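You operate a simulated robot arm through the tools that you are given. There is no shell and no other tool.

Carry out the task below with a simulated robot arm. There is one attempt and no reset: what you move stays moved.

JOB
Stop the press, zero its counter and speed, switch off and lift the red ball lever.
Fine: leave the other controls alone.
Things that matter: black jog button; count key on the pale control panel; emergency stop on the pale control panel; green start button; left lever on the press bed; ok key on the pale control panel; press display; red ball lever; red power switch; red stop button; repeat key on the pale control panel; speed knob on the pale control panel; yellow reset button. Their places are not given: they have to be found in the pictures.

It is judged by the outcome, as a careful person would: the job done as asked, and still so three seconds after it is handed in. It fails if anything else is knocked over, pushed out of place, dropped, spilled or broken.

ROBOT AND FRAMES
A 7-joint arm with a two-finger gripper, fixed in place. Base frame: the origin is at the foot of the arm, x ahead of it, y to its left, z up. Units: m, rad, N and s.
With the tool pointing down near the work surface it reaches from about 0.34 to 0.72 m from the base axis. Its first joint turns from -1.152 to 1.152 rad. Payload 2.45 kg.
The tool frame sits at the grasp point between the pads (the TCP): z along the fingers, y along the line on which they close. The tips reach 0.026 m beyond it. The gripper opens to 0.096 m. The gripper's body begins 0.069 m behind the TCP.
Orientation is that of the tool frame in the base frame, as a unit quaternion [x, y, z, w]. With the fingers straight down and closing along the base's y, the tool's x points along the base's -x, its y along +y and its z along -z.

CONTROLS
- The arm moves only by the tool apply_moves. Its arguments are lists of equal length, an entry for each row: "offset": the shift along the tool's x, y, z in m, a list of three; "turn": the turn, a rotation vector about the tool's x, y, z in rad, a list of three; "claw": the opening, from 0 (shut) to 1 (fully open). In form: {"offset": [[x, y, z], ...], "turn": [[rx, ry, rz], ...], "claw": [claw, ...]}. A call has 1 to 20 rows; each row is the pose to reach, as a shift and turn from the pose commanded when the call began, along the tool's axes at that moment. Rows are played at 5 a second. More than 0.05 m and 0.15 rad between two rows, or a gripper value outside its range, and nothing of the call is played. A pose out of reach is approached as far as the arm can. The call stops where the force on the tool passes 90 N (or 10 N more than at its start, if that is more) or the arm is blocked; 0.2 s more then pass. Each finger halts on what it meets, pressing with about 41 N; the grip force reading is that of the motor and also rises with nothing between the fingers. The clock runs only during rows and for 0.2 s after the last one: add rows that repeat a pose to give the fingers time. The reply holds the time, the measured pose of the TCP, the force on the tool along the base axes, the opening and the grip force, in the units named above and with some noise, with the torque about the TCP (base axes, N m) and any sound that the robot's microphone picked up.
- Cameras (640 x 400 px; columns grow to the right, rows downward): "scene" is fixed at [0.1808, -0.4019, 1.4386]; the picture's right is [0.64, -0.76, 0.00], its down [-0.33, -0.28, -0.90] and it looks along [0.69, 0.58, -0.43] (base axes); focal length 235 px, centre (320, 200). "wrist" rides on the gripper at [0.082, 0.003, -0.098] in the tool frame; the picture's right is [-0.04, 1.00, 0.00], its down [-0.73, -0.03, -0.68] and it looks along [-0.68, -0.03, 0.73] (tool axes); focal length 256 px, centre (320, 200).
- camera(camera): a new picture of that camera. The clock stands still meanwhile.
- measure_at(camera, pixels): there is no depth. For up to 12 entries [column, row, z] of the newest picture of that camera ("zoom" is the newest enlarged one), the place [x, y] in the base frame at which the ray of that pixel passes the height z, good to about 0.002 m. The clock stands still meanwhile.
- close_up(camera, box): a new picture of the part [left, top, right, bottom] of that camera's present view, enlarged. The clock stands still meanwhile.
- sign_off(): hands the job in; it is judged then, once.

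Leave the gripper open and the arm clear of the work at the hand-in unless told otherwise.

The tools are called after "Request:" as a command line: name --argument value ..., lists and objects as JSON in quotes. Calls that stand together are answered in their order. apply_moves: Moves the arm, as the interface text tells. Its arguments: {"type":"object","properties":{"offset":{"type":"array","items":{"type":"array","items":{"type":"number"}}},"turn":{"type":"array","items":{"type":"array","items":{"type":"number"}}},"claw":{"type":"array","items":{"type":"number"}}},"required":["offset","turn","claw"]} The other tools are called the same way: camera (camera) takes a picture; measure_at (camera, pixels) gives the place at which the rays of pixels pass given heights; close_up (camera, box) takes an enlarged picture of a part of a camera's view; sign_off () hands the job in.

At the start:

```text
time: 0.0
position: [0.3452, -0.138, 1.3248]
orientation: [0.0, 1.0, 0.001, 0.0]
force: [-0.3, 1.4, 0.4]
torque: [-0.02, 0.01, -0.04]
finger_gap: 0.096
grasp_force: 0.1
```

scene: 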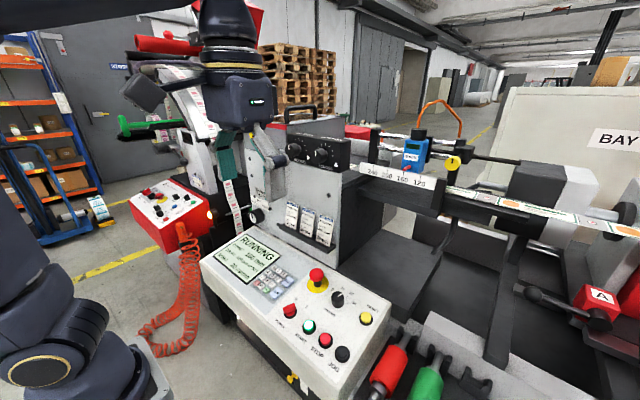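
wrist: 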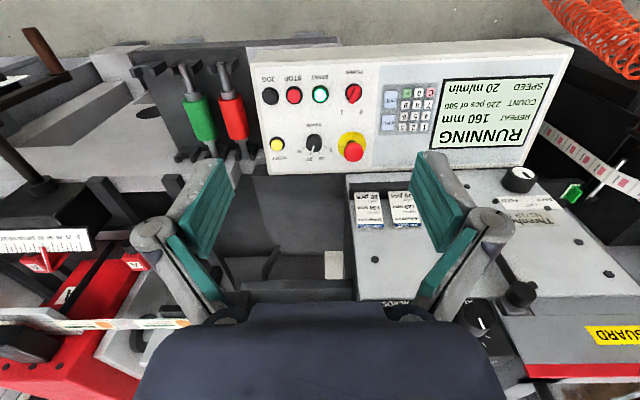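

I see a pale control panel with a display reading RUNNING, a keypad, an emergency stop, a knob and some buttons. I'll enlarge both views to read the labels.

Request:
close_up --camera "scene" --box '[190, 220, 400, 400]'

Request:
close_up --camera "wrist" --box '[240, 40, 580, 190]'

Request:
close_up --camera "scene" --box '[340, 60, 640, 400]'

Request:
close_up --camera "scene" --box '[100, 0, 360, 260]'

```text
2.22 times, centred on (295, 310) of scene
```

zoom: 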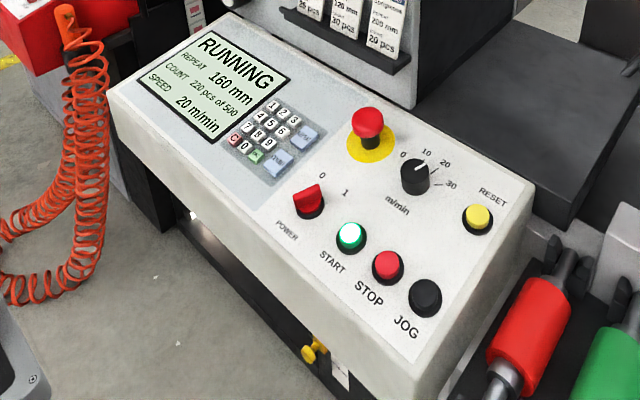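

```text
1.88 times, centred on (410, 115) of wrist
```

zoom: 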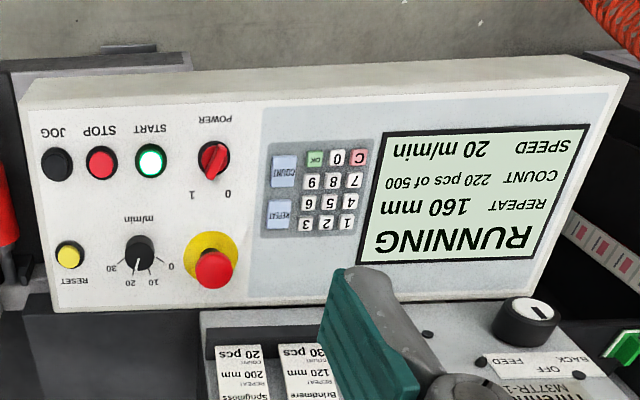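

```text
1.18 times, centred on (490, 230) of scene
```

zoom: 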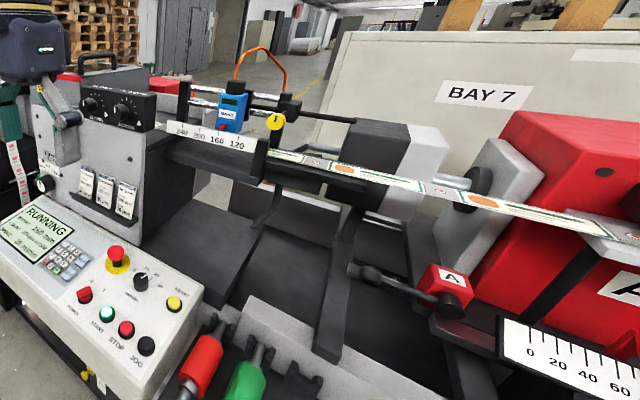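

```text
1.54 times, centred on (230, 130) of scene
```

zoom: 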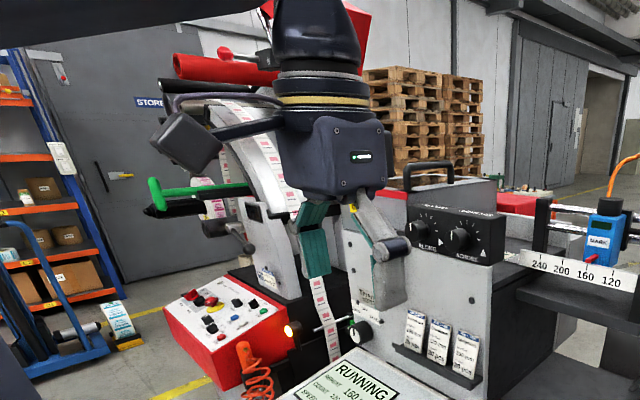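

The panel is readable: POWER 0/1, START lit, STOP, JOG, RESET, speed knob at about 20, keypad with C, COUNT, REPEAT and OK. I haven't found the red ball lever yet, so I'll enlarge the likely places.

Request:
close_up --camera "scene" --box '[120, 0, 270, 94]'

Request:
close_up --camera "scene" --box '[500, 200, 640, 400]'

Request:
close_up --camera "scene" --box '[120, 130, 280, 260]'

Request:
close_up --camera "wrist" --box '[0, 0, 260, 200]'

Request:
close_up --camera "wrist" --box '[0, 200, 260, 400]'

Request:
close_up --camera "wrist" --box '[440, 140, 640, 400]'

Request:
close_up --camera "scene" --box '[340, 300, 520, 400]'

```text
4.26 times, centred on (195, 47) of scene
```

zoom: 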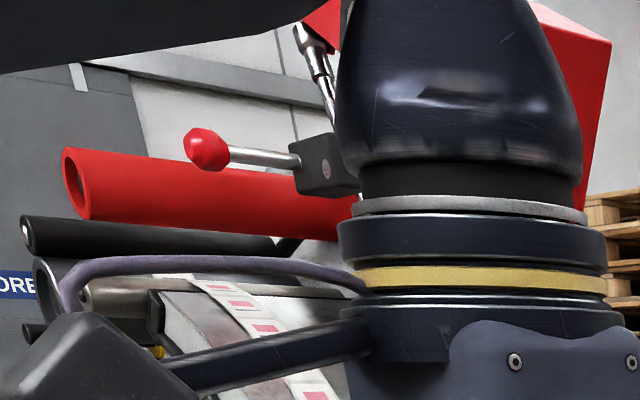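

```text
2.00 times, centred on (570, 300) of scene
```

zoom: 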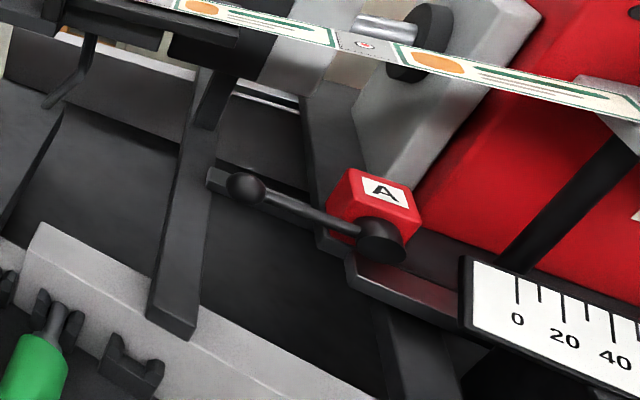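

```text
3.08 times, centred on (200, 195) of scene
```

zoom: 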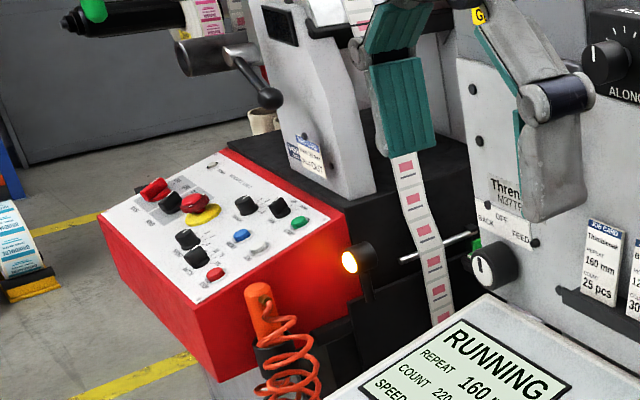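

```text
2.00 times, centred on (130, 100) of wrist
```

zoom: 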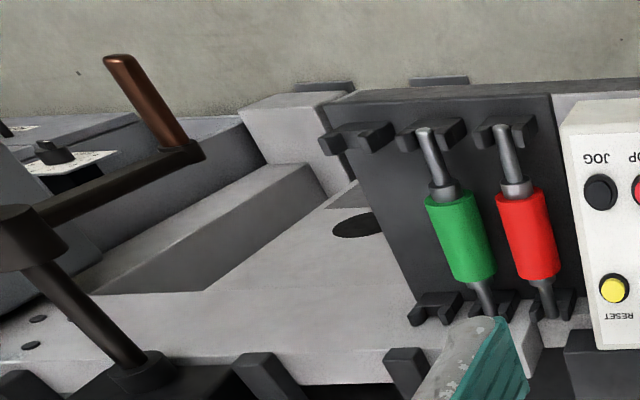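

```text
2.00 times, centred on (130, 300) of wrist
```

zoom: 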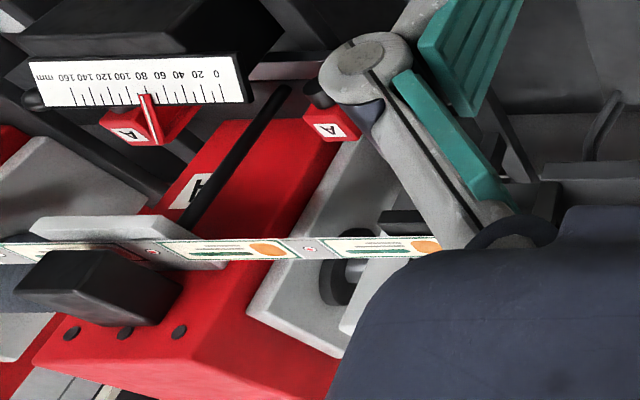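

```text
1.54 times, centred on (540, 270) of wrist
```

zoom: 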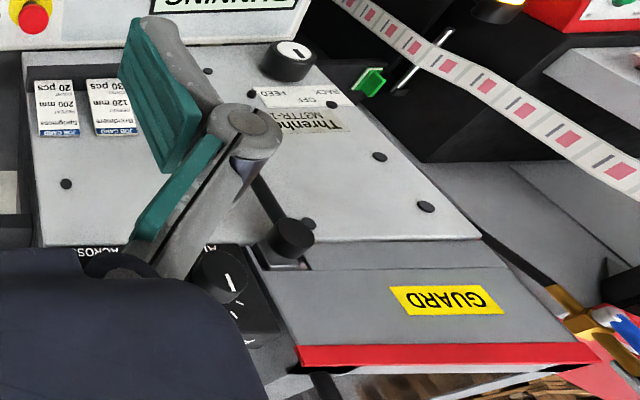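

```text
3.56 times, centred on (430, 350) of scene
```

zoom: 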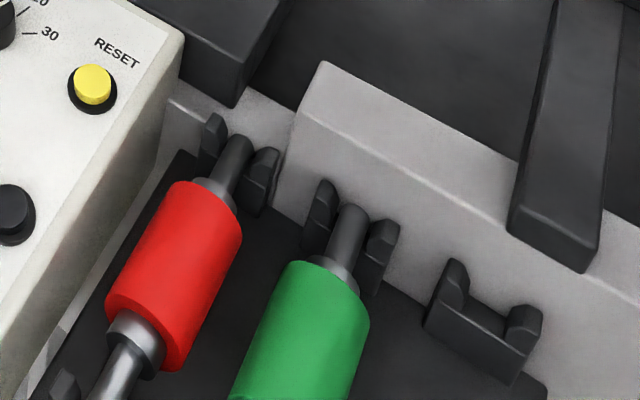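

The red ball is at scene pixel about (169,35), on a horizontal lever partly hidden by the wrist. Next I'll triangulate the panel controls from both pictures, measuring each at two heights.

Request:
measure_at --camera "scene" --pixels '[[325.6, 339.3, 0.7], [325.6, 339.3, 1.0], [366.2, 317.7, 0.7], [366.2, 317.7, 1.0], [289.6, 309.1, 0.7], [289.6, 309.1, 1.0], [337.3, 298.7, 0.7], [337.3, 298.7, 1.0], [316.6, 274, 0.7], [316.6, 274, 1.0], [168.6, 34.7, 1.45], [168.6, 34.7, 1.6]]'

Request:
measure_at --camera "wrist" --pixels '[[294, 95.3, 0.7], [294, 95.3, 1.0], [276.5, 144.8, 0.7], [276.5, 144.8, 1.0], [353.1, 93.7, 0.7], [353.1, 93.7, 1.0], [313.2, 142.7, 0.7], [313.2, 142.7, 1.0]]'

```text
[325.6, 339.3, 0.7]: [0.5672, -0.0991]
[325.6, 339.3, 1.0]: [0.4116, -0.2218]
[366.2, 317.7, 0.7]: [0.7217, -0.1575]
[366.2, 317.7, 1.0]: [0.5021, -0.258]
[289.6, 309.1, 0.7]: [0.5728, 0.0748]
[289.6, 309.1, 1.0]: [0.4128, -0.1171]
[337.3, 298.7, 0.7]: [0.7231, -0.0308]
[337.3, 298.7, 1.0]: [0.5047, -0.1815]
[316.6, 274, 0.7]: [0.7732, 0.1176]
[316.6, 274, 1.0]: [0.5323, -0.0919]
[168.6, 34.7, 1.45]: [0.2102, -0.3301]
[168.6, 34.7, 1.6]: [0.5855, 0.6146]
```

```text
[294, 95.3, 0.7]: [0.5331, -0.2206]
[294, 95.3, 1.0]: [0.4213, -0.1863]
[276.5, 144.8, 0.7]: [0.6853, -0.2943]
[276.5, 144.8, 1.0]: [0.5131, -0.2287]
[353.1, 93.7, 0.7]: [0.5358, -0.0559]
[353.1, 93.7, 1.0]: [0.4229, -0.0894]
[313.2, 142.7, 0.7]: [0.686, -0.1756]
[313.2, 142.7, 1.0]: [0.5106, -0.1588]
```

From triangulation: stop ≈ (0.446,-0.194,0.933), reset ≈ (0.543,-0.240,0.945), power switch ≈ (0.441,-0.083,0.946), speed knob ≈ (0.534,-0.161,0.96). I'll come down above the stop button with the fingers shut, staying well clear at z≈1.10, and look again.

Request:
apply_moves --offset '[[0, 0, 0.03], [-0.01, -0.01, 0.07], [-0.02, -0.02, 0.11], [-0.03, -0.03, 0.15], [-0.04, -0.04, 0.18], [-0.05, -0.05, 0.2], [-0.07, -0.056, 0.21], [-0.101, -0.056, 0.22], [-0.101, -0.056, 0.22]]' --turn '[[0, 0, 0], [0, 0, 0], [0, 0, 0], [0, 0, 0], [0, 0, 0], [0, 0, 0], [0, 0, 0], [0, 0, 0], [0, 0, 0]]' --claw '[0.8, 0.6, 0.4, 0.2, 0, 0, 0, 0, 0]'

Request:
camera --camera "wrist"

Request:
camera --camera "scene"

```text
time: 2.0
position: [0.4468, -0.1935, 1.1055]
orientation: [0.0, 1.0, 0.0, 0.0]
force: [-0.3, 0.0, -0.7]
torque: [0.0, -0.03, -0.01]
finger_gap: 0.0
grasp_force: 28.7
```

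```text
taken
```

wrist: 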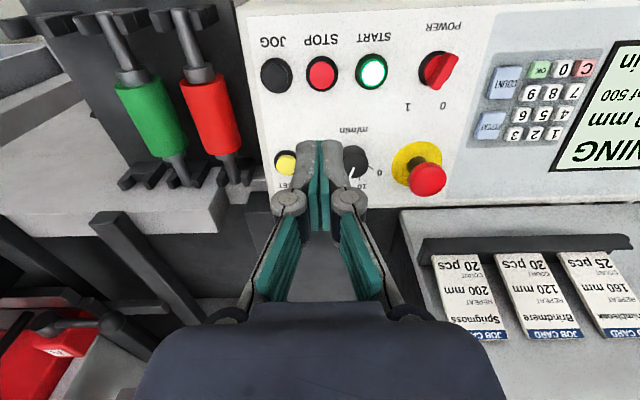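

```text
taken
```

scene: 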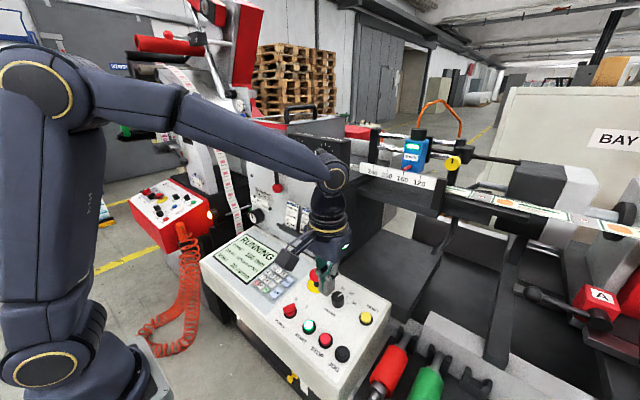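

With the arm moved, I see another red ball on a lever on the front of the press body, at scene (277,187), and the far one is clearer at (165,42). I'll enlarge both.

Request:
close_up --camera "scene" --box '[230, 130, 350, 230]'

Request:
close_up --camera "scene" --box '[120, 0, 270, 110]'

Request:
close_up --camera "wrist" --box '[240, 10, 480, 210]'

Request:
close_up --camera "scene" --box '[240, 240, 400, 380]'

```text
4.00 times, centred on (290, 180) of scene
```

zoom: 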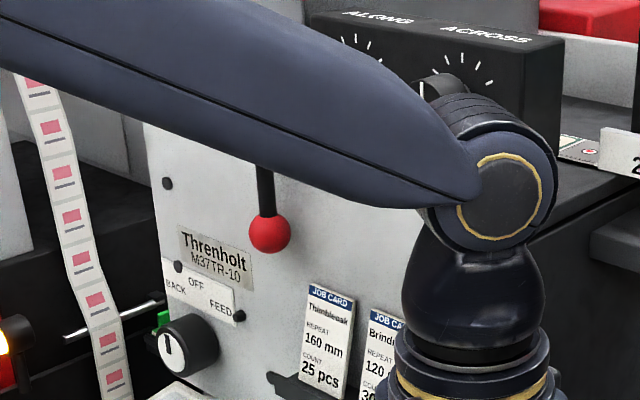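

```text
3.64 times, centred on (195, 55) of scene
```

zoom: 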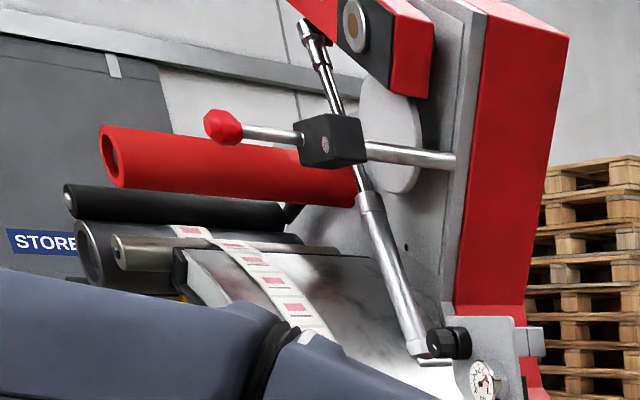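

```text
2.00 times, centred on (360, 110) of wrist
```

zoom: 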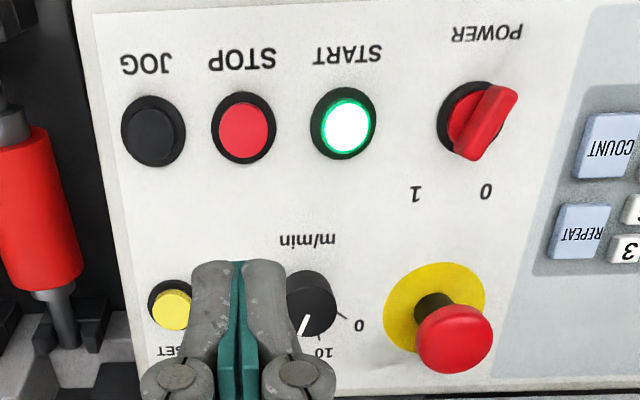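

```text
2.86 times, centred on (320, 310) of scene
```

zoom: 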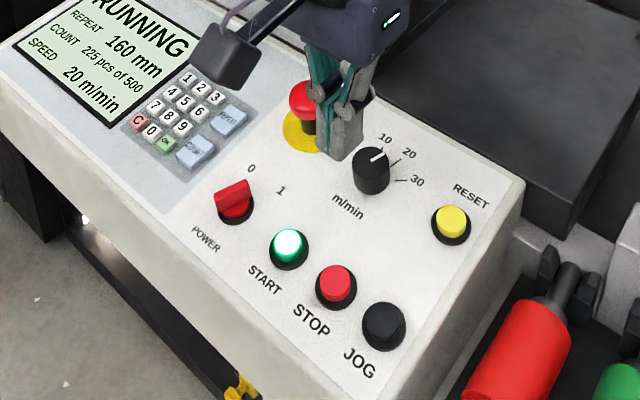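

The red ball lever on the press body (scene (277,188)) is in the arm's reach; the far one belongs to another machine's rolls. I'll now refine the button positions from this closer view.

Request:
measure_at --camera "wrist" --pixels '[[322, 75.5, 0.92], [322, 75.5, 0.94], [285, 166, 0.93], [285, 166, 0.95], [442, 70, 0.92], [442, 70, 0.95], [355, 158, 0.94], [355, 158, 0.96], [276, 75.5, 0.93], [371, 71, 0.93]]'

Request:
measure_at --camera "scene" --pixels '[[325.2, 339.7, 0.92], [325.2, 339.7, 0.94], [365.8, 317.7, 0.93], [365.8, 317.7, 0.95], [289.6, 310, 0.92], [289.6, 310, 0.95], [337.8, 298, 0.94], [337.8, 298, 0.96], [277.3, 188.3, 1.1], [277.3, 188.3, 1.2]]'

```text
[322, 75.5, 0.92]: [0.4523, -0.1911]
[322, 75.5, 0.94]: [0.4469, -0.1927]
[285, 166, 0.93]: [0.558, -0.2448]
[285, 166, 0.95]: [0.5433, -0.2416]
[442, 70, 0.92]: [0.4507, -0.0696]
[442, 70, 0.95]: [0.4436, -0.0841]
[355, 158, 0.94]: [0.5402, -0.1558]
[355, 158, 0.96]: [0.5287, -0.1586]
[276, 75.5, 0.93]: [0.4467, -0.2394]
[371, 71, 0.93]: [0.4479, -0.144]
```

```text
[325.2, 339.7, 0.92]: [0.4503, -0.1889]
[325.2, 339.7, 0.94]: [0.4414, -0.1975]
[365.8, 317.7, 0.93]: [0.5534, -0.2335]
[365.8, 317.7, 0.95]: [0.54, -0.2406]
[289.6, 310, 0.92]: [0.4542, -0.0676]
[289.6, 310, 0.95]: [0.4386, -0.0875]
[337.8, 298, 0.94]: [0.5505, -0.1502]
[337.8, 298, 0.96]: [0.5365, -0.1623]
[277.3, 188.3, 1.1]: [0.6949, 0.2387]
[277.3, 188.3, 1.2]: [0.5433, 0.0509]
```

To get the panel's tilt, I'll triangulate printed labels: STOP (wrist (321,40), scene (317,352)), m/min (wrist (354,130), scene (329,312)), POWER (wrist (443.5,26.5), scene (280,323.6)).

Request:
measure_at --camera "wrist" --pixels '[[321, 40, 0.9], [321, 40, 0.94], [354, 130.5, 0.9], [354, 130.5, 0.94], [443.5, 26.5, 0.9], [443.5, 26.5, 0.94], [402.5, 105.5, 0.9], [402.5, 105.5, 0.94], [367.5, 106.5, 0.92], [540, 174, 0.93]]'

Request:
measure_at --camera "scene" --pixels '[[317.2, 352, 0.9], [317.2, 352, 0.94], [329.4, 312.4, 0.9], [329.4, 312.4, 0.94], [280.1, 323.6, 0.9], [280.1, 323.6, 0.94], [295.7, 298.8, 0.9], [295.7, 298.8, 0.94], [306.3, 306.5, 0.92]]'

```text
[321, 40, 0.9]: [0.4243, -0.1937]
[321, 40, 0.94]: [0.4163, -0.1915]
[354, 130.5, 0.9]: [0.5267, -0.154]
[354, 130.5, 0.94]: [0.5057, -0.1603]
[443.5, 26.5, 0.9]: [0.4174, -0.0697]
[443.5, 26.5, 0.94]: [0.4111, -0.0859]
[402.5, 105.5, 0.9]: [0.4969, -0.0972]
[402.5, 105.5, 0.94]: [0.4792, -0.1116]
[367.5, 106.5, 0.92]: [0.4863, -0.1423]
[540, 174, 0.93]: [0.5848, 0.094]
```

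```text
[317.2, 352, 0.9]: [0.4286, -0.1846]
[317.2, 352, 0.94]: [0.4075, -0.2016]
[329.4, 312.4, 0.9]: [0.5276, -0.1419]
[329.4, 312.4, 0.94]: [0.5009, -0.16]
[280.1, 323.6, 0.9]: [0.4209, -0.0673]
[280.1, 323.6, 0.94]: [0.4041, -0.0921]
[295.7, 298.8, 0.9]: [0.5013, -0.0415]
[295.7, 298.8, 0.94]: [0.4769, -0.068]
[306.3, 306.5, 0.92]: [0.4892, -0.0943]
```

The panel slopes up away from the robot by about 12°. I'll tilt the tool −0.21 rad about y to be square to it and hover 3 cm above the red stop button.

Request:
apply_moves --offset '[[0.003, 0.001, 0.04], [0.006, 0.0017, 0.08], [0.009, 0.0017, 0.11], [0.009, 0.0017, 0.124], [0.009, 0.0017, 0.124]]' --turn '[[0, -0.07, 0], [0, -0.14, 0], [0, -0.21, 0], [0, -0.21, 0], [0, -0.21, 0]]' --claw '[0, 0, 0, 0, 0]'

Request:
close_up --camera "scene" --box '[260, 260, 400, 380]'

Request:
camera --camera "wrist"

```text
time: 3.2
position: [0.4353, -0.1928, 0.9818]
orientation: [0.0, 0.994, 0.0, 0.105]
force: [0.1, -0.1, 1.0]
torque: [0.03, -0.01, 0.03]
finger_gap: 0.0001
grasp_force: 28.1
```

```text
3.33 times, centred on (330, 320) of scene
```

zoom: 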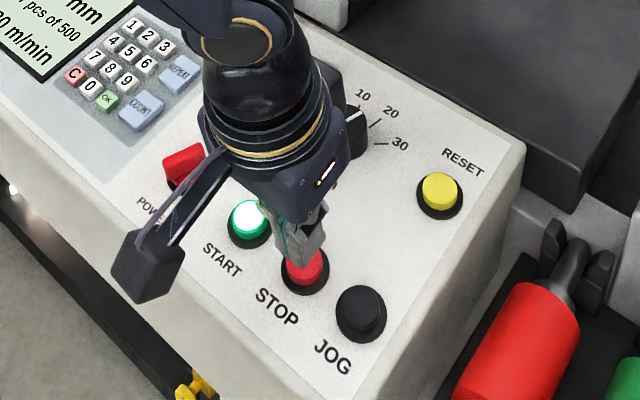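

```text
taken
```

wrist: 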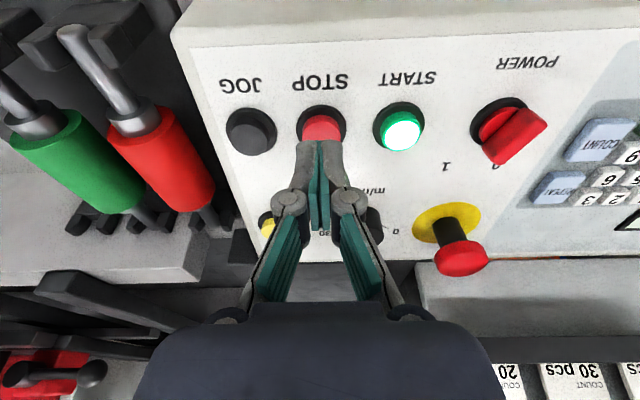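

The tip lines up with the red stop cap (wrist (322,130)). I'll press down along the tool axis in small rows, then draw back.

Request:
apply_moves --offset '[[0, 0, 0.012], [0, 0, 0.022], [0, 0, 0.026], [0, 0, 0.028], [0, 0, 0.03], [0, 0, 0.032]]' --turn '[[0, 0, 0], [0, 0, 0], [0, 0, 0], [0, 0, 0], [0, 0, 0], [0, 0, 0]]' --claw '[0, 0, 0, 0, 0, 0]'

Request:
close_up --camera "scene" --box '[200, 220, 400, 380]'

```text
time: 4.6
position: [0.4413, -0.1919, 0.9529]
orientation: [0.0, 0.994, 0.0, 0.105]
force: [-26.6, 14.3, 65.9]
torque: [0.4, 1.12, -0.18]
finger_gap: 0.0061
grasp_force: 29.3
heard: click
```

```text
2.50 times, centred on (300, 300) of scene
```

zoom: 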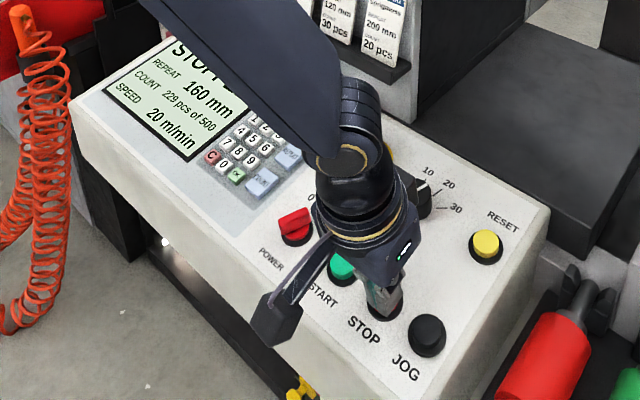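

The display shows STOPPED, with count 229. I heard a click. Next I retract and move over the yellow RESET button at about (0.541,-0.241,0.95).

Request:
apply_moves --offset '[[0, 0, -0.03], [0, 0, -0.06], [-0.035, -0.016, -0.06], [-0.07, -0.035, -0.06], [-0.0963, -0.048, -0.05], [-0.0963, -0.048, -0.035], [-0.0963, -0.048, -0.035]]' --turn '[[0, 0, 0], [0, 0, 0], [0, 0, 0], [0, 0, 0], [0, 0, 0], [0, 0, 0], [0, 0, 0]]' --claw '[0, 0, 0, 0, 0, 0, 0]'

Request:
camera --camera "wrist"

Request:
close_up --camera "scene" --box '[200, 220, 400, 380]'

```text
time: 6.2
position: [0.5283, -0.2391, 1.0052]
orientation: [0.0, 0.995, -0.001, 0.104]
force: [-0.4, 0.2, -0.6]
torque: [-0.02, 0.02, 0.01]
finger_gap: 0.0
grasp_force: 28.6
```

```text
taken
```

wrist: 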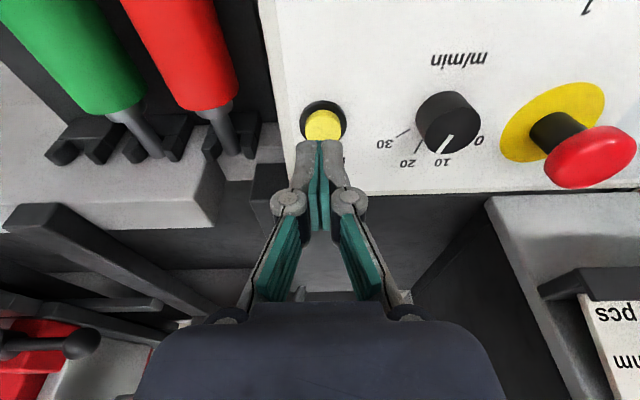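

```text
2.50 times, centred on (300, 300) of scene
```

zoom: 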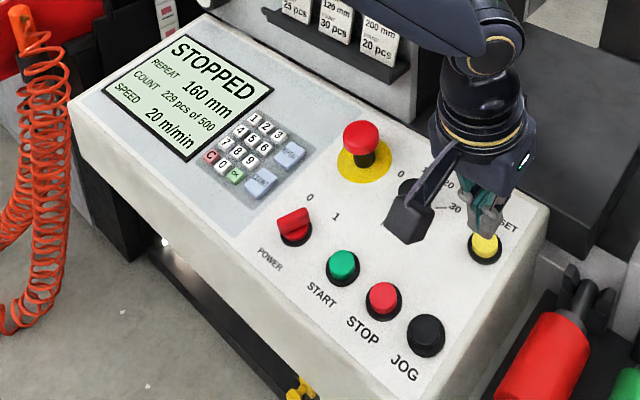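

STOPPED, 229 of 500. The tip is over the yellow cap (wrist (323,126)). I press it now.

Request:
apply_moves --offset '[[0, 0, 0.012], [0, 0, 0.022], [0, 0, 0.026], [0, 0, 0.028], [0, 0, 0.03]]' --turn '[[0, 0, 0], [0, 0, 0], [0, 0, 0], [0, 0, 0], [0, 0, 0]]' --claw '[0, 0, 0, 0, 0]'

Request:
close_up --camera "scene" --box '[200, 220, 400, 380]'

```text
time: 7.4
position: [0.535, -0.2393, 0.9754]
orientation: [0.0, 0.995, 0.0, 0.104]
force: [-0.2, -0.4, 0.8]
torque: [0.03, 0.01, 0.0]
finger_gap: 0.0
grasp_force: 28.0
```

```text
2.50 times, centred on (300, 300) of scene
```

zoom: 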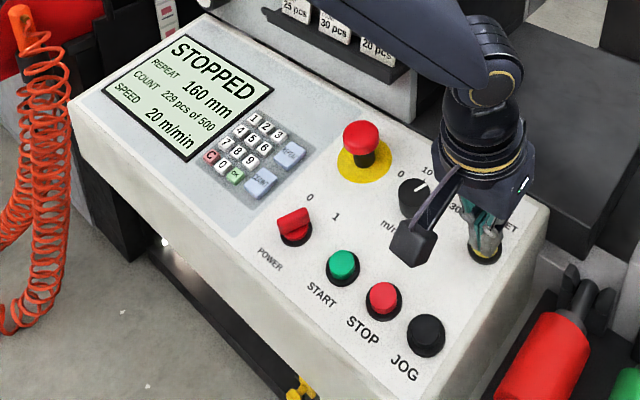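

No contact yet (force near 0), count still 229. I continue down in small steps.

Request:
apply_moves --offset '[[0, 0, 0.002], [0, 0, 0.004], [0, 0, 0.006]]' --turn '[[0, 0, 0], [0, 0, 0], [0, 0, 0]]' --claw '[0, 0, 0]'

Request:
close_up --camera "scene" --box '[200, 220, 400, 380]'

```text
time: 8.2
position: [0.5367, -0.2389, 0.9704]
orientation: [0.0, 0.994, 0.0, 0.105]
force: [-2.2, 1.0, 5.4]
torque: [0.01, 0.11, 0.02]
finger_gap: 0.0059
grasp_force: 27.8
heard: click
```

```text
2.50 times, centred on (300, 300) of scene
```

zoom: 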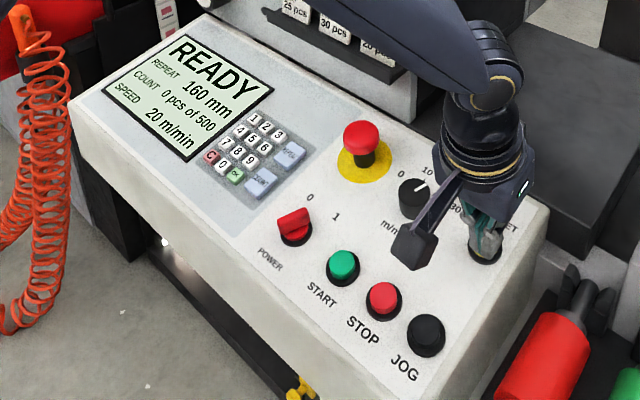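

The display says READY and the count is 0 of 500. I retract straight up and look at the speed knob.

Request:
apply_moves --offset '[[0, 0, -0.03], [0, 0, -0.07], [0, 0, -0.11], [0.04, 0, -0.12], [0.04, 0, -0.12]]' --turn '[[0, 0, 0], [0, 0, 0], [0, 0, 0], [0, 0, 0], [0, 0, 0]]' --claw '[0, 0, 0, 0, 0]'

Request:
camera --camera "wrist"

Request:
close_up --camera "wrist" --box '[330, 20, 490, 120]'

Request:
close_up --camera "scene" --box '[270, 250, 390, 350]'

```text
time: 9.4
position: [0.4721, -0.2383, 1.0812]
orientation: [0.0, 0.995, 0.0, 0.103]
force: [-0.6, -0.3, 0.3]
torque: [-0.03, 0.02, -0.01]
finger_gap: 0.0001
grasp_force: 28.4
```

```text
taken
```

wrist: 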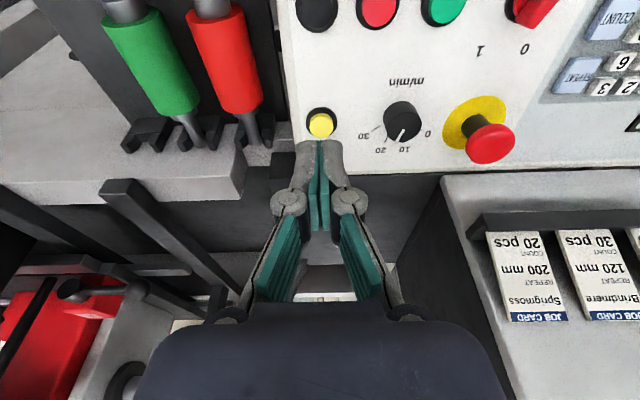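

```text
4.00 times, centred on (410, 70) of wrist
```

zoom: 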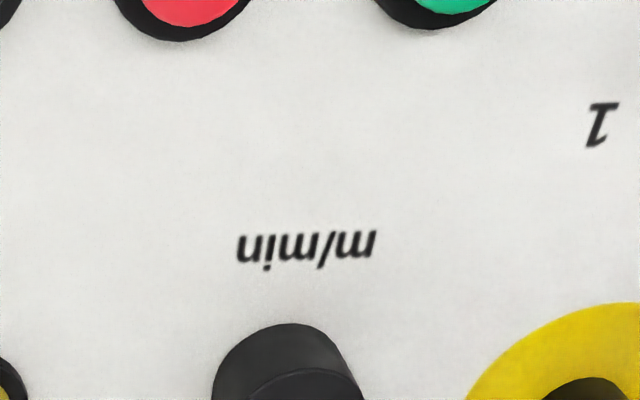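

```text
4.00 times, centred on (330, 300) of scene
```

zoom: 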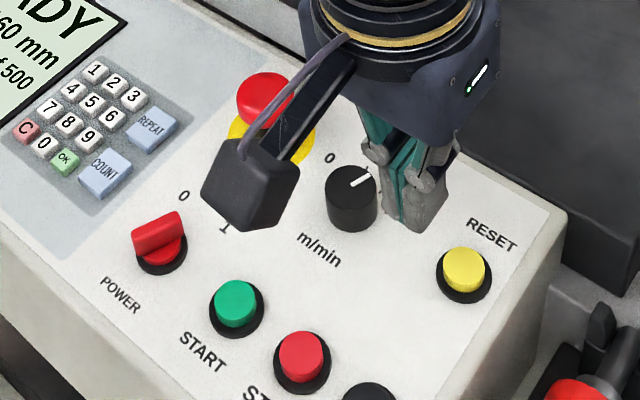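

I enlarge the knob itself and its scale.

Request:
close_up --camera "wrist" --box '[344, 76, 456, 160]'

Request:
close_up --camera "wrist" --box '[440, 0, 600, 100]'

```text
4.76 times, centred on (400, 118) of wrist
```

zoom: 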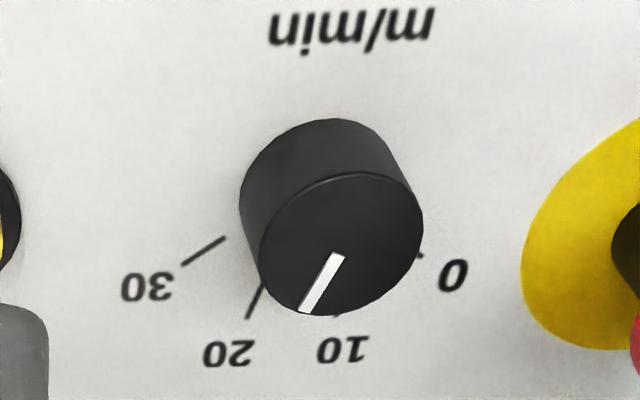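

```text
4.00 times, centred on (520, 50) of wrist
```

zoom: 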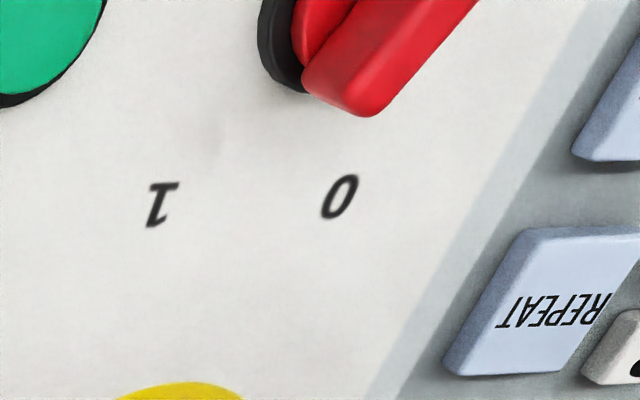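

I measure the scale ticks on the panel surface and the knob's pointer on its top, to find the turning angle.

Request:
measure_at --camera "wrist" --pixels '[[380.0, 125.8, 0.942], [371.2, 131.7, 0.943], [387.8, 135.9, 0.945], [384.7, 142.8, 0.948], [421.4, 130, 0.942], [403.6, 142.8, 0.948], [403.8, 129.6, 0.962], [397.1, 141.3, 0.965], [404.6, 127.0, 0.962], [400.8, 84.3, 0.937], [427.5, 137, 0.943], [351.6, 137.3, 0.943]]'

Request:
measure_at --camera "scene" --pixels '[[337.3, 296, 0.955], [337.3, 296, 0.965], [337.3, 296, 0.975], [329.5, 289.3, 0.942]]'

```text
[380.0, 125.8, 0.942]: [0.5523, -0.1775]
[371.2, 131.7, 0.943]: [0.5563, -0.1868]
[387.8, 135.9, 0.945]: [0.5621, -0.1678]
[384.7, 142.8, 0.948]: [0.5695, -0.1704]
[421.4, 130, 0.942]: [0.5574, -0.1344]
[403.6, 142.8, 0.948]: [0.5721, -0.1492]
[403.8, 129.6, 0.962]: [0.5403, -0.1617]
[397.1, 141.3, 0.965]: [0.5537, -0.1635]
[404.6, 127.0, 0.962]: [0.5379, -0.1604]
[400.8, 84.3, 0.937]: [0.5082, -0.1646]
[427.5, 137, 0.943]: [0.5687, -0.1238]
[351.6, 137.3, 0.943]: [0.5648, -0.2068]
```

```text
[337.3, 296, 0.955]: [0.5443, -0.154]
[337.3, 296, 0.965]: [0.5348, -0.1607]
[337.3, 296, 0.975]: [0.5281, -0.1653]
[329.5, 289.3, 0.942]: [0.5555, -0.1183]
```

The scale runs 0/10/20/30 at about ±60°/±20° around the panel's up direction, so going from 20 to 0 is about 80° counterclockwise seen from above. I'll hover over the knob, open to about 54 mm and pre-turn +0.6 rad so the turn stays centred.

Request:
apply_moves --offset '[[-0.01, 0.03, 0], [-0.025, 0.06, 0.0], [-0.0367, 0.0773, 0.01], [-0.0367, 0.0773, 0.045], [-0.0367, 0.0773, 0.0809], [-0.0367, 0.0773, 0.0809], [-0.0367, 0.0773, 0.0809]]' --turn '[[0, 0, 0.12], [0, 0, 0.24], [0, 0, 0.36], [0, 0, 0.48], [0, 0, 0.6], [0, 0, 0.6], [0, 0, 0.6]]' --claw '[0.2, 0.4, 0.56, 0.56, 0.56, 0.56, 0.56]'

Request:
camera --camera "wrist"

Request:
close_up --camera "scene" --box '[200, 220, 400, 380]'

```text
time: 11.0
position: [0.5241, -0.1626, 1.0095]
orientation: [0.294, 0.95, 0.031, 0.1]
force: [0.0, -1.0, -0.2]
torque: [0.0, -0.01, 0.0]
finger_gap: 0.0535
grasp_force: 0.0
```

```text
taken
```

wrist: 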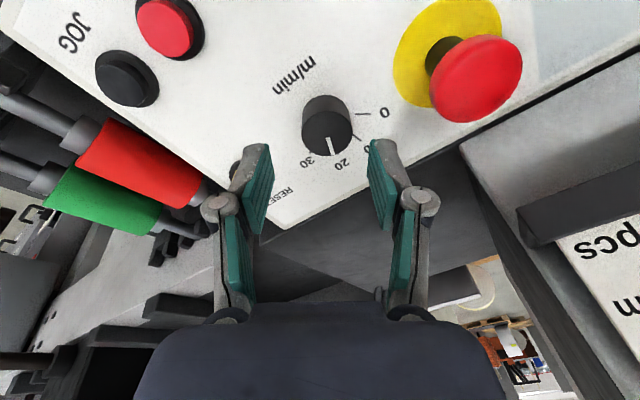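

```text
2.50 times, centred on (300, 300) of scene
```

zoom: 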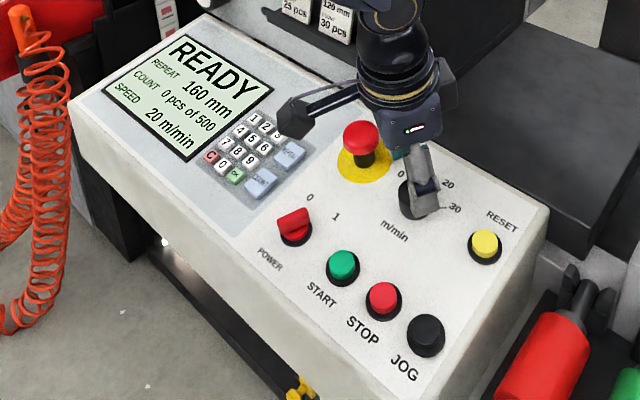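

The knob sits centred between the fingers (wrist (327,130)), with the emergency stop clear to the right. I descend 40 mm with the fingers open.

Request:
apply_moves --offset '[[0, 0, 0.01], [0, 0, 0.02], [0, 0, 0.03], [0, 0, 0.036], [0, 0, 0.038]]' --turn '[[0, 0, 0], [0, 0, 0], [0, 0, 0], [0, 0, 0], [0, 0, 0]]' --claw '[0.56, 0.56, 0.56, 0.56, 0.56]'

Request:
camera --camera "wrist"

Request:
close_up --camera "scene" --box '[200, 220, 400, 380]'

```text
time: 12.2
position: [0.5345, -0.1624, 0.971]
orientation: [0.294, 0.95, 0.031, 0.1]
force: [0.3, -0.2, 0.1]
torque: [-0.02, 0.01, 0.02]
finger_gap: 0.0539
grasp_force: 0.0
```

```text
taken
```

wrist: 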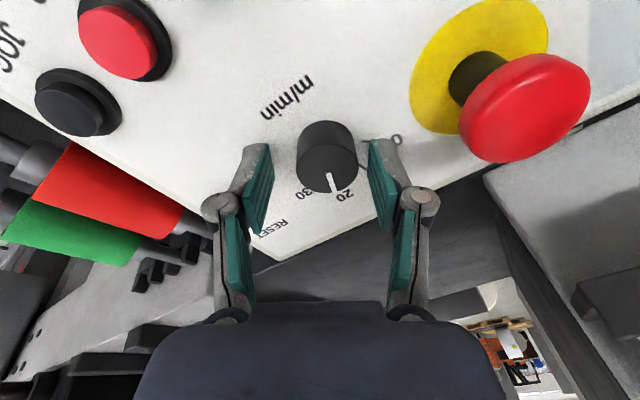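

```text
2.50 times, centred on (300, 300) of scene
```

zoom: 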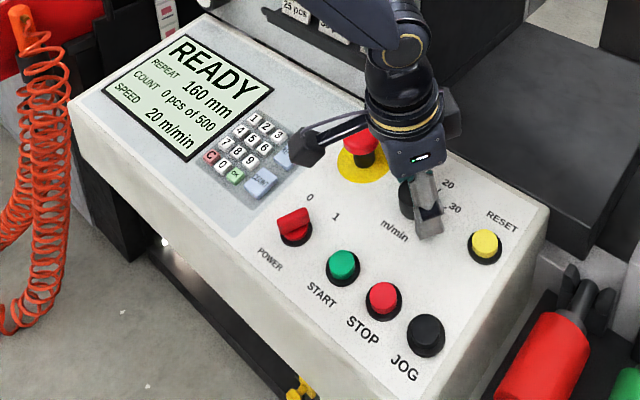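

Fingers straddle the knob without contact. I close on it.

Request:
apply_moves --offset '[[0, 0, 0], [0, 0, 0], [0, 0, 0], [0, 0, 0]]' --turn '[[0, 0, 0], [0, 0, 0], [0, 0, 0], [0, 0, 0]]' --claw '[0.4, 0.2, 0.0, 0.0]'

Request:
close_up --camera "wrist" --box '[200, 80, 460, 260]'

```text
time: 13.2
position: [0.5364, -0.1578, 0.9711]
orientation: [0.293, 0.95, 0.033, 0.101]
force: [13.9, 20.9, 8.2]
torque: [0.41, 0.08, 0.04]
finger_gap: 0.0327
grasp_force: 44.7
```

```text
2.22 times, centred on (330, 170) of wrist
```

zoom: 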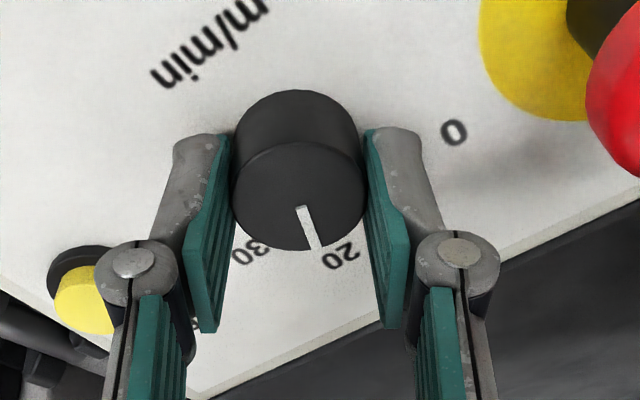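

The grip is on, but a side force of about 25 N shows the knob is about 5 mm toward tool +y, and the picture suggests about 3 mm toward tool +x. I reopen a little, shift, and grip again so the turn stays concentric.

Request:
apply_moves --offset '[[0, 0, 0], [0, 0, 0], [0.0035, 0.0052, 0], [0.0035, 0.0052, 0], [0.0035, 0.0052, 0], [0.0035, 0.0052, 0], [0.0035, 0.0052, 0]]' --turn '[[0, 0, 0], [0, 0, 0], [0, 0, 0], [0, 0, 0], [0, 0, 0], [0, 0, 0], [0, 0, 0]]' --claw '[0.5, 0.5, 0.5, 0.3, 0.0, 0.0, 0.0]'

Request:
close_up --camera "wrist" --box '[200, 80, 460, 260]'

```text
time: 14.8
position: [0.5319, -0.1573, 0.9714]
orientation: [0.294, 0.95, 0.031, 0.1]
force: [-7.8, -8.3, -0.3]
torque: [-0.87, 0.02, -0.14]
finger_gap: 0.0325
grasp_force: 45.2
```

```text
2.22 times, centred on (330, 170) of wrist
```

zoom: 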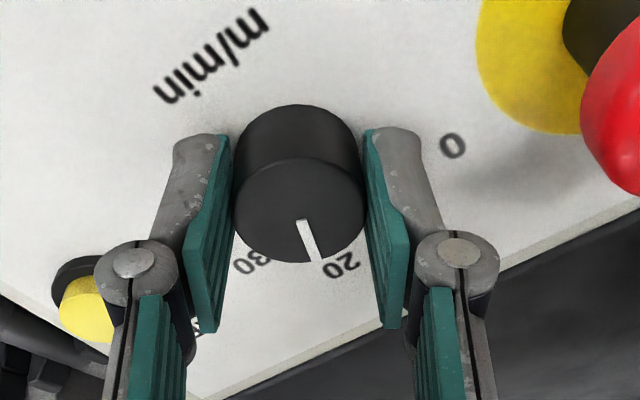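

The side force is now small. I turn the knob counterclockwise from above (−z of the tool) by 0.7 rad first and read the display.

Request:
apply_moves --offset '[[0, 0, 0], [0, 0, 0], [0, 0, 0], [0, 0, 0], [0, 0, 0], [0, 0, 0], [0, 0, 0]]' --turn '[[0, 0, -0.12], [0, 0, -0.24], [0, 0, -0.36], [0, 0, -0.48], [0, 0, -0.6], [0, 0, -0.7], [0, 0, -0.7]]' --claw '[0, 0, 0, 0, 0, 0, 0]'

Request:
close_up --camera "scene" --box '[200, 220, 400, 380]'

Request:
close_up --camera "wrist" --box '[200, 80, 460, 260]'

```text
time: 16.4
position: [0.5337, -0.1578, 0.9699]
orientation: [-0.05, 0.993, -0.006, 0.105]
force: [-12.8, -14.2, 6.9]
torque: [-0.18, -0.55, -0.07]
finger_gap: 0.0321
grasp_force: 44.7
```

```text
2.50 times, centred on (300, 300) of scene
```

zoom: 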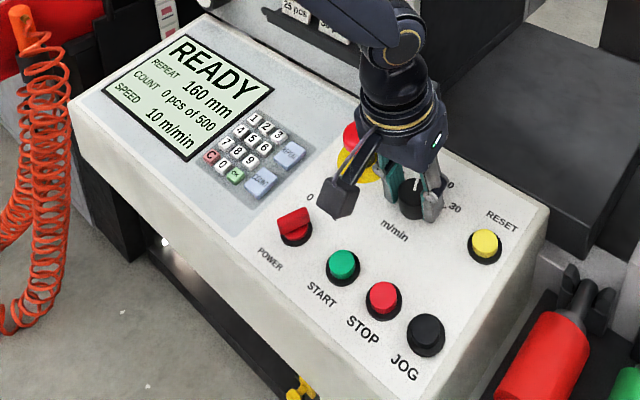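

```text
2.22 times, centred on (330, 170) of wrist
```

zoom: 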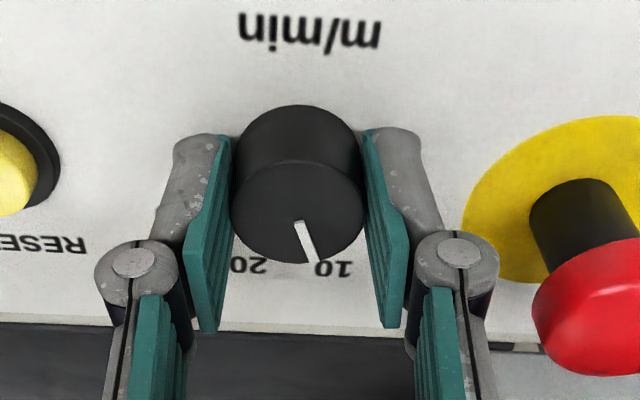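

Speed reads 10. The pointer is at the 10 mark, so another 0.7 rad should bring 0.

Request:
apply_moves --offset '[[0, 0, 0], [0, 0, 0], [0, 0, 0], [0, 0, 0], [0, 0, 0], [0, 0, 0], [0, 0, 0]]' --turn '[[0, 0, -0.12], [0, 0, -0.24], [0, 0, -0.36], [0, 0, -0.48], [0, 0, -0.6], [0, 0, -0.7], [0, 0, -0.7]]' --claw '[0, 0, 0, 0, 0, 0, 0]'

Request:
close_up --camera "scene" --box '[200, 220, 400, 380]'

Request:
close_up --camera "wrist" --box '[200, 80, 460, 260]'

```text
time: 18.0
position: [0.5339, -0.158, 0.9715]
orientation: [-0.387, 0.916, -0.041, 0.097]
force: [-1.1, -20.4, 3.7]
torque: [0.5, 0.11, -0.38]
finger_gap: 0.0326
grasp_force: 44.9
```

```text
2.50 times, centred on (300, 300) of scene
```

zoom: 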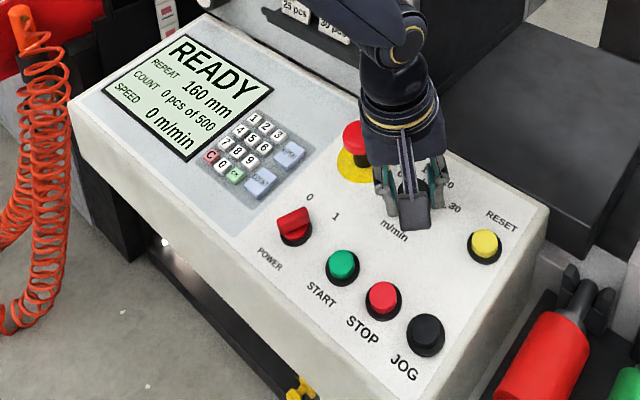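

```text
2.22 times, centred on (330, 170) of wrist
```

zoom: 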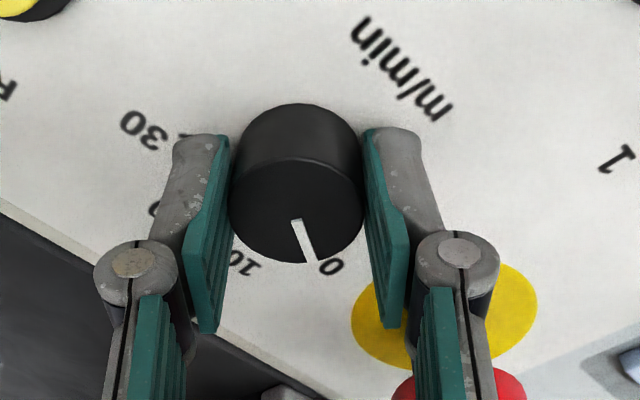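

SPEED now shows 0 m/min. I open slightly, retract along the tool axis and unwind the yaw.

Request:
apply_moves --offset '[[0, 0, 0], [0, 0, 0], [0, 0, -0.01], [0, 0, -0.04], [0, 0, -0.08], [0, 0, -0.11], [0, 0, -0.11], [0, 0, -0.11], [0, 0, -0.11], [0, 0, -0.11], [0, 0, -0.11], [0, 0, -0.11]]' --turn '[[0, 0, 0], [0, 0, 0], [0, 0, 0], [0, 0, 0], [0, 0, 0], [0, 0, 0.14], [0, 0, 0.28], [0, 0, 0.42], [0, 0, 0.56], [0, 0, 0.7], [0, 0, 0.8], [0, 0, 0.8]]' --claw '[0.5, 0.5, 0.5, 0.5, 0.5, 0.5, 0.5, 0.5, 0.5, 0.5, 0.5, 0.5]'

Request:
camera --camera "wrist"

Request:
close_up --camera "scene" --box '[200, 220, 400, 380]'

```text
time: 20.6
position: [0.5111, -0.1576, 1.0779]
orientation: [0.001, 0.995, 0.0, 0.104]
force: [0.2, -0.3, 0.1]
torque: [0.02, 0.01, 0.0]
finger_gap: 0.0481
grasp_force: 0.2
```

```text
taken
```

wrist: 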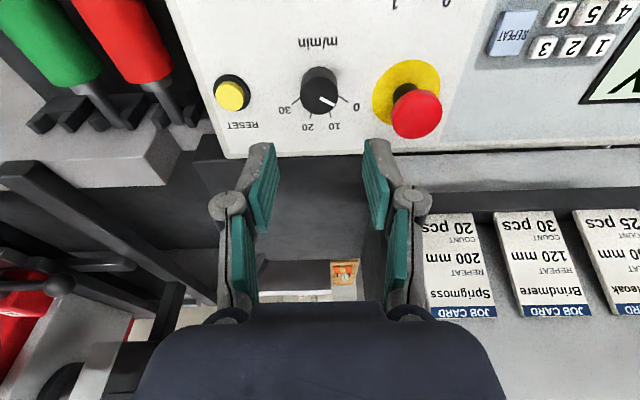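

```text
2.50 times, centred on (300, 300) of scene
```

zoom: 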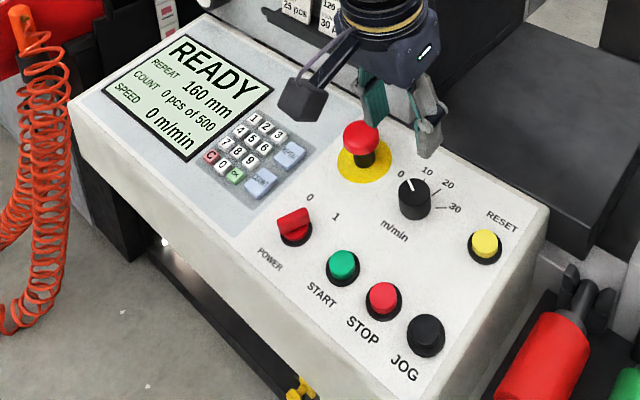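

Speed is 0 and the knob points at 0. Next I move over the red POWER switch to view it closely.

Request:
apply_moves --offset '[[0.04, 0, -0.005], [0.08, 0.02, -0.005], [0.1, 0.05, -0.005], [0.112, 0.0776, -0.0056], [0.112, 0.0776, -0.0056]]' --turn '[[0, 0, 0], [0, 0, 0], [0, 0, 0], [0, 0, 0], [0, 0, 0]]' --claw '[0.5, 0.5, 0.5, 0.5, 0.5]'

Request:
camera --camera "wrist"

Request:
close_up --camera "wrist" --box '[240, 20, 400, 120]'

Request:
close_up --camera "scene" --box '[250, 270, 346, 330]'

```text
time: 21.8
position: [0.4039, -0.0807, 1.0593]
orientation: [-0.001, 0.994, 0.001, 0.106]
force: [1.0, 0.6, 0.0]
torque: [0.02, 0.01, -0.02]
finger_gap: 0.0479
grasp_force: 0.1
```

```text
taken
```

wrist: 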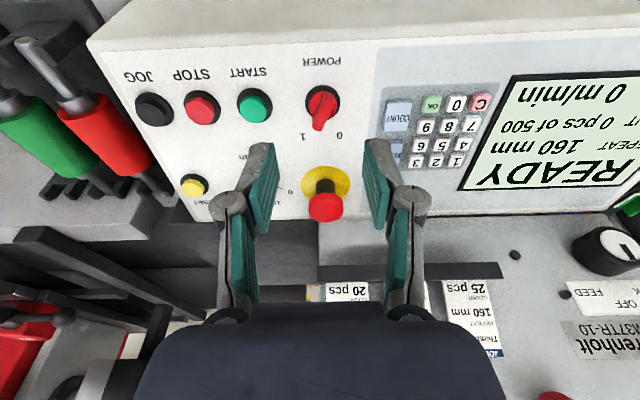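

```text
4.00 times, centred on (320, 70) of wrist
```

zoom: 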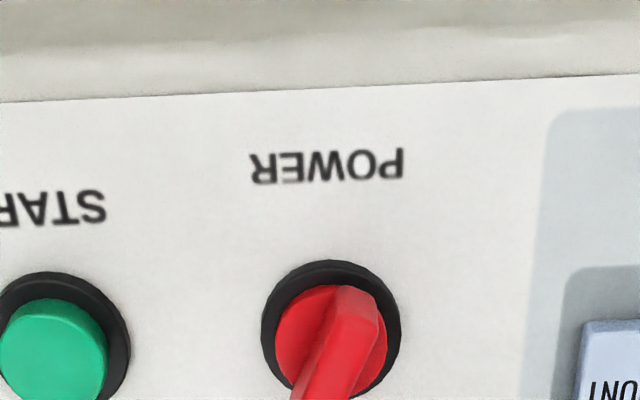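

```text
6.67 times, centred on (298, 300) of scene
```

zoom: 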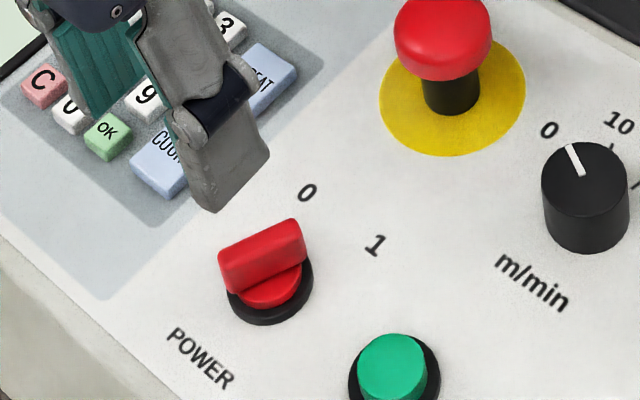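

Request:
close_up --camera "wrist" --box '[272, 78, 368, 146]'

```text
5.88 times, centred on (320, 112) of wrist
```

zoom: 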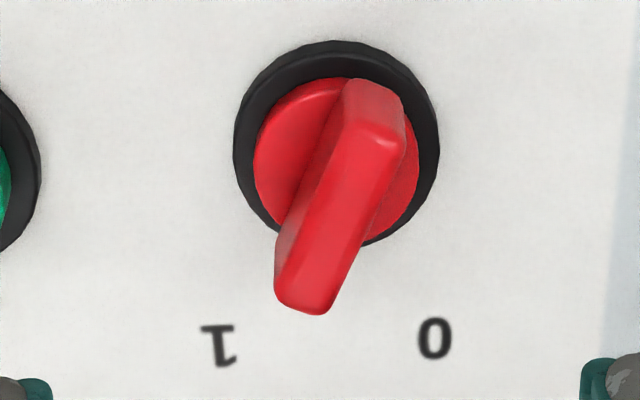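

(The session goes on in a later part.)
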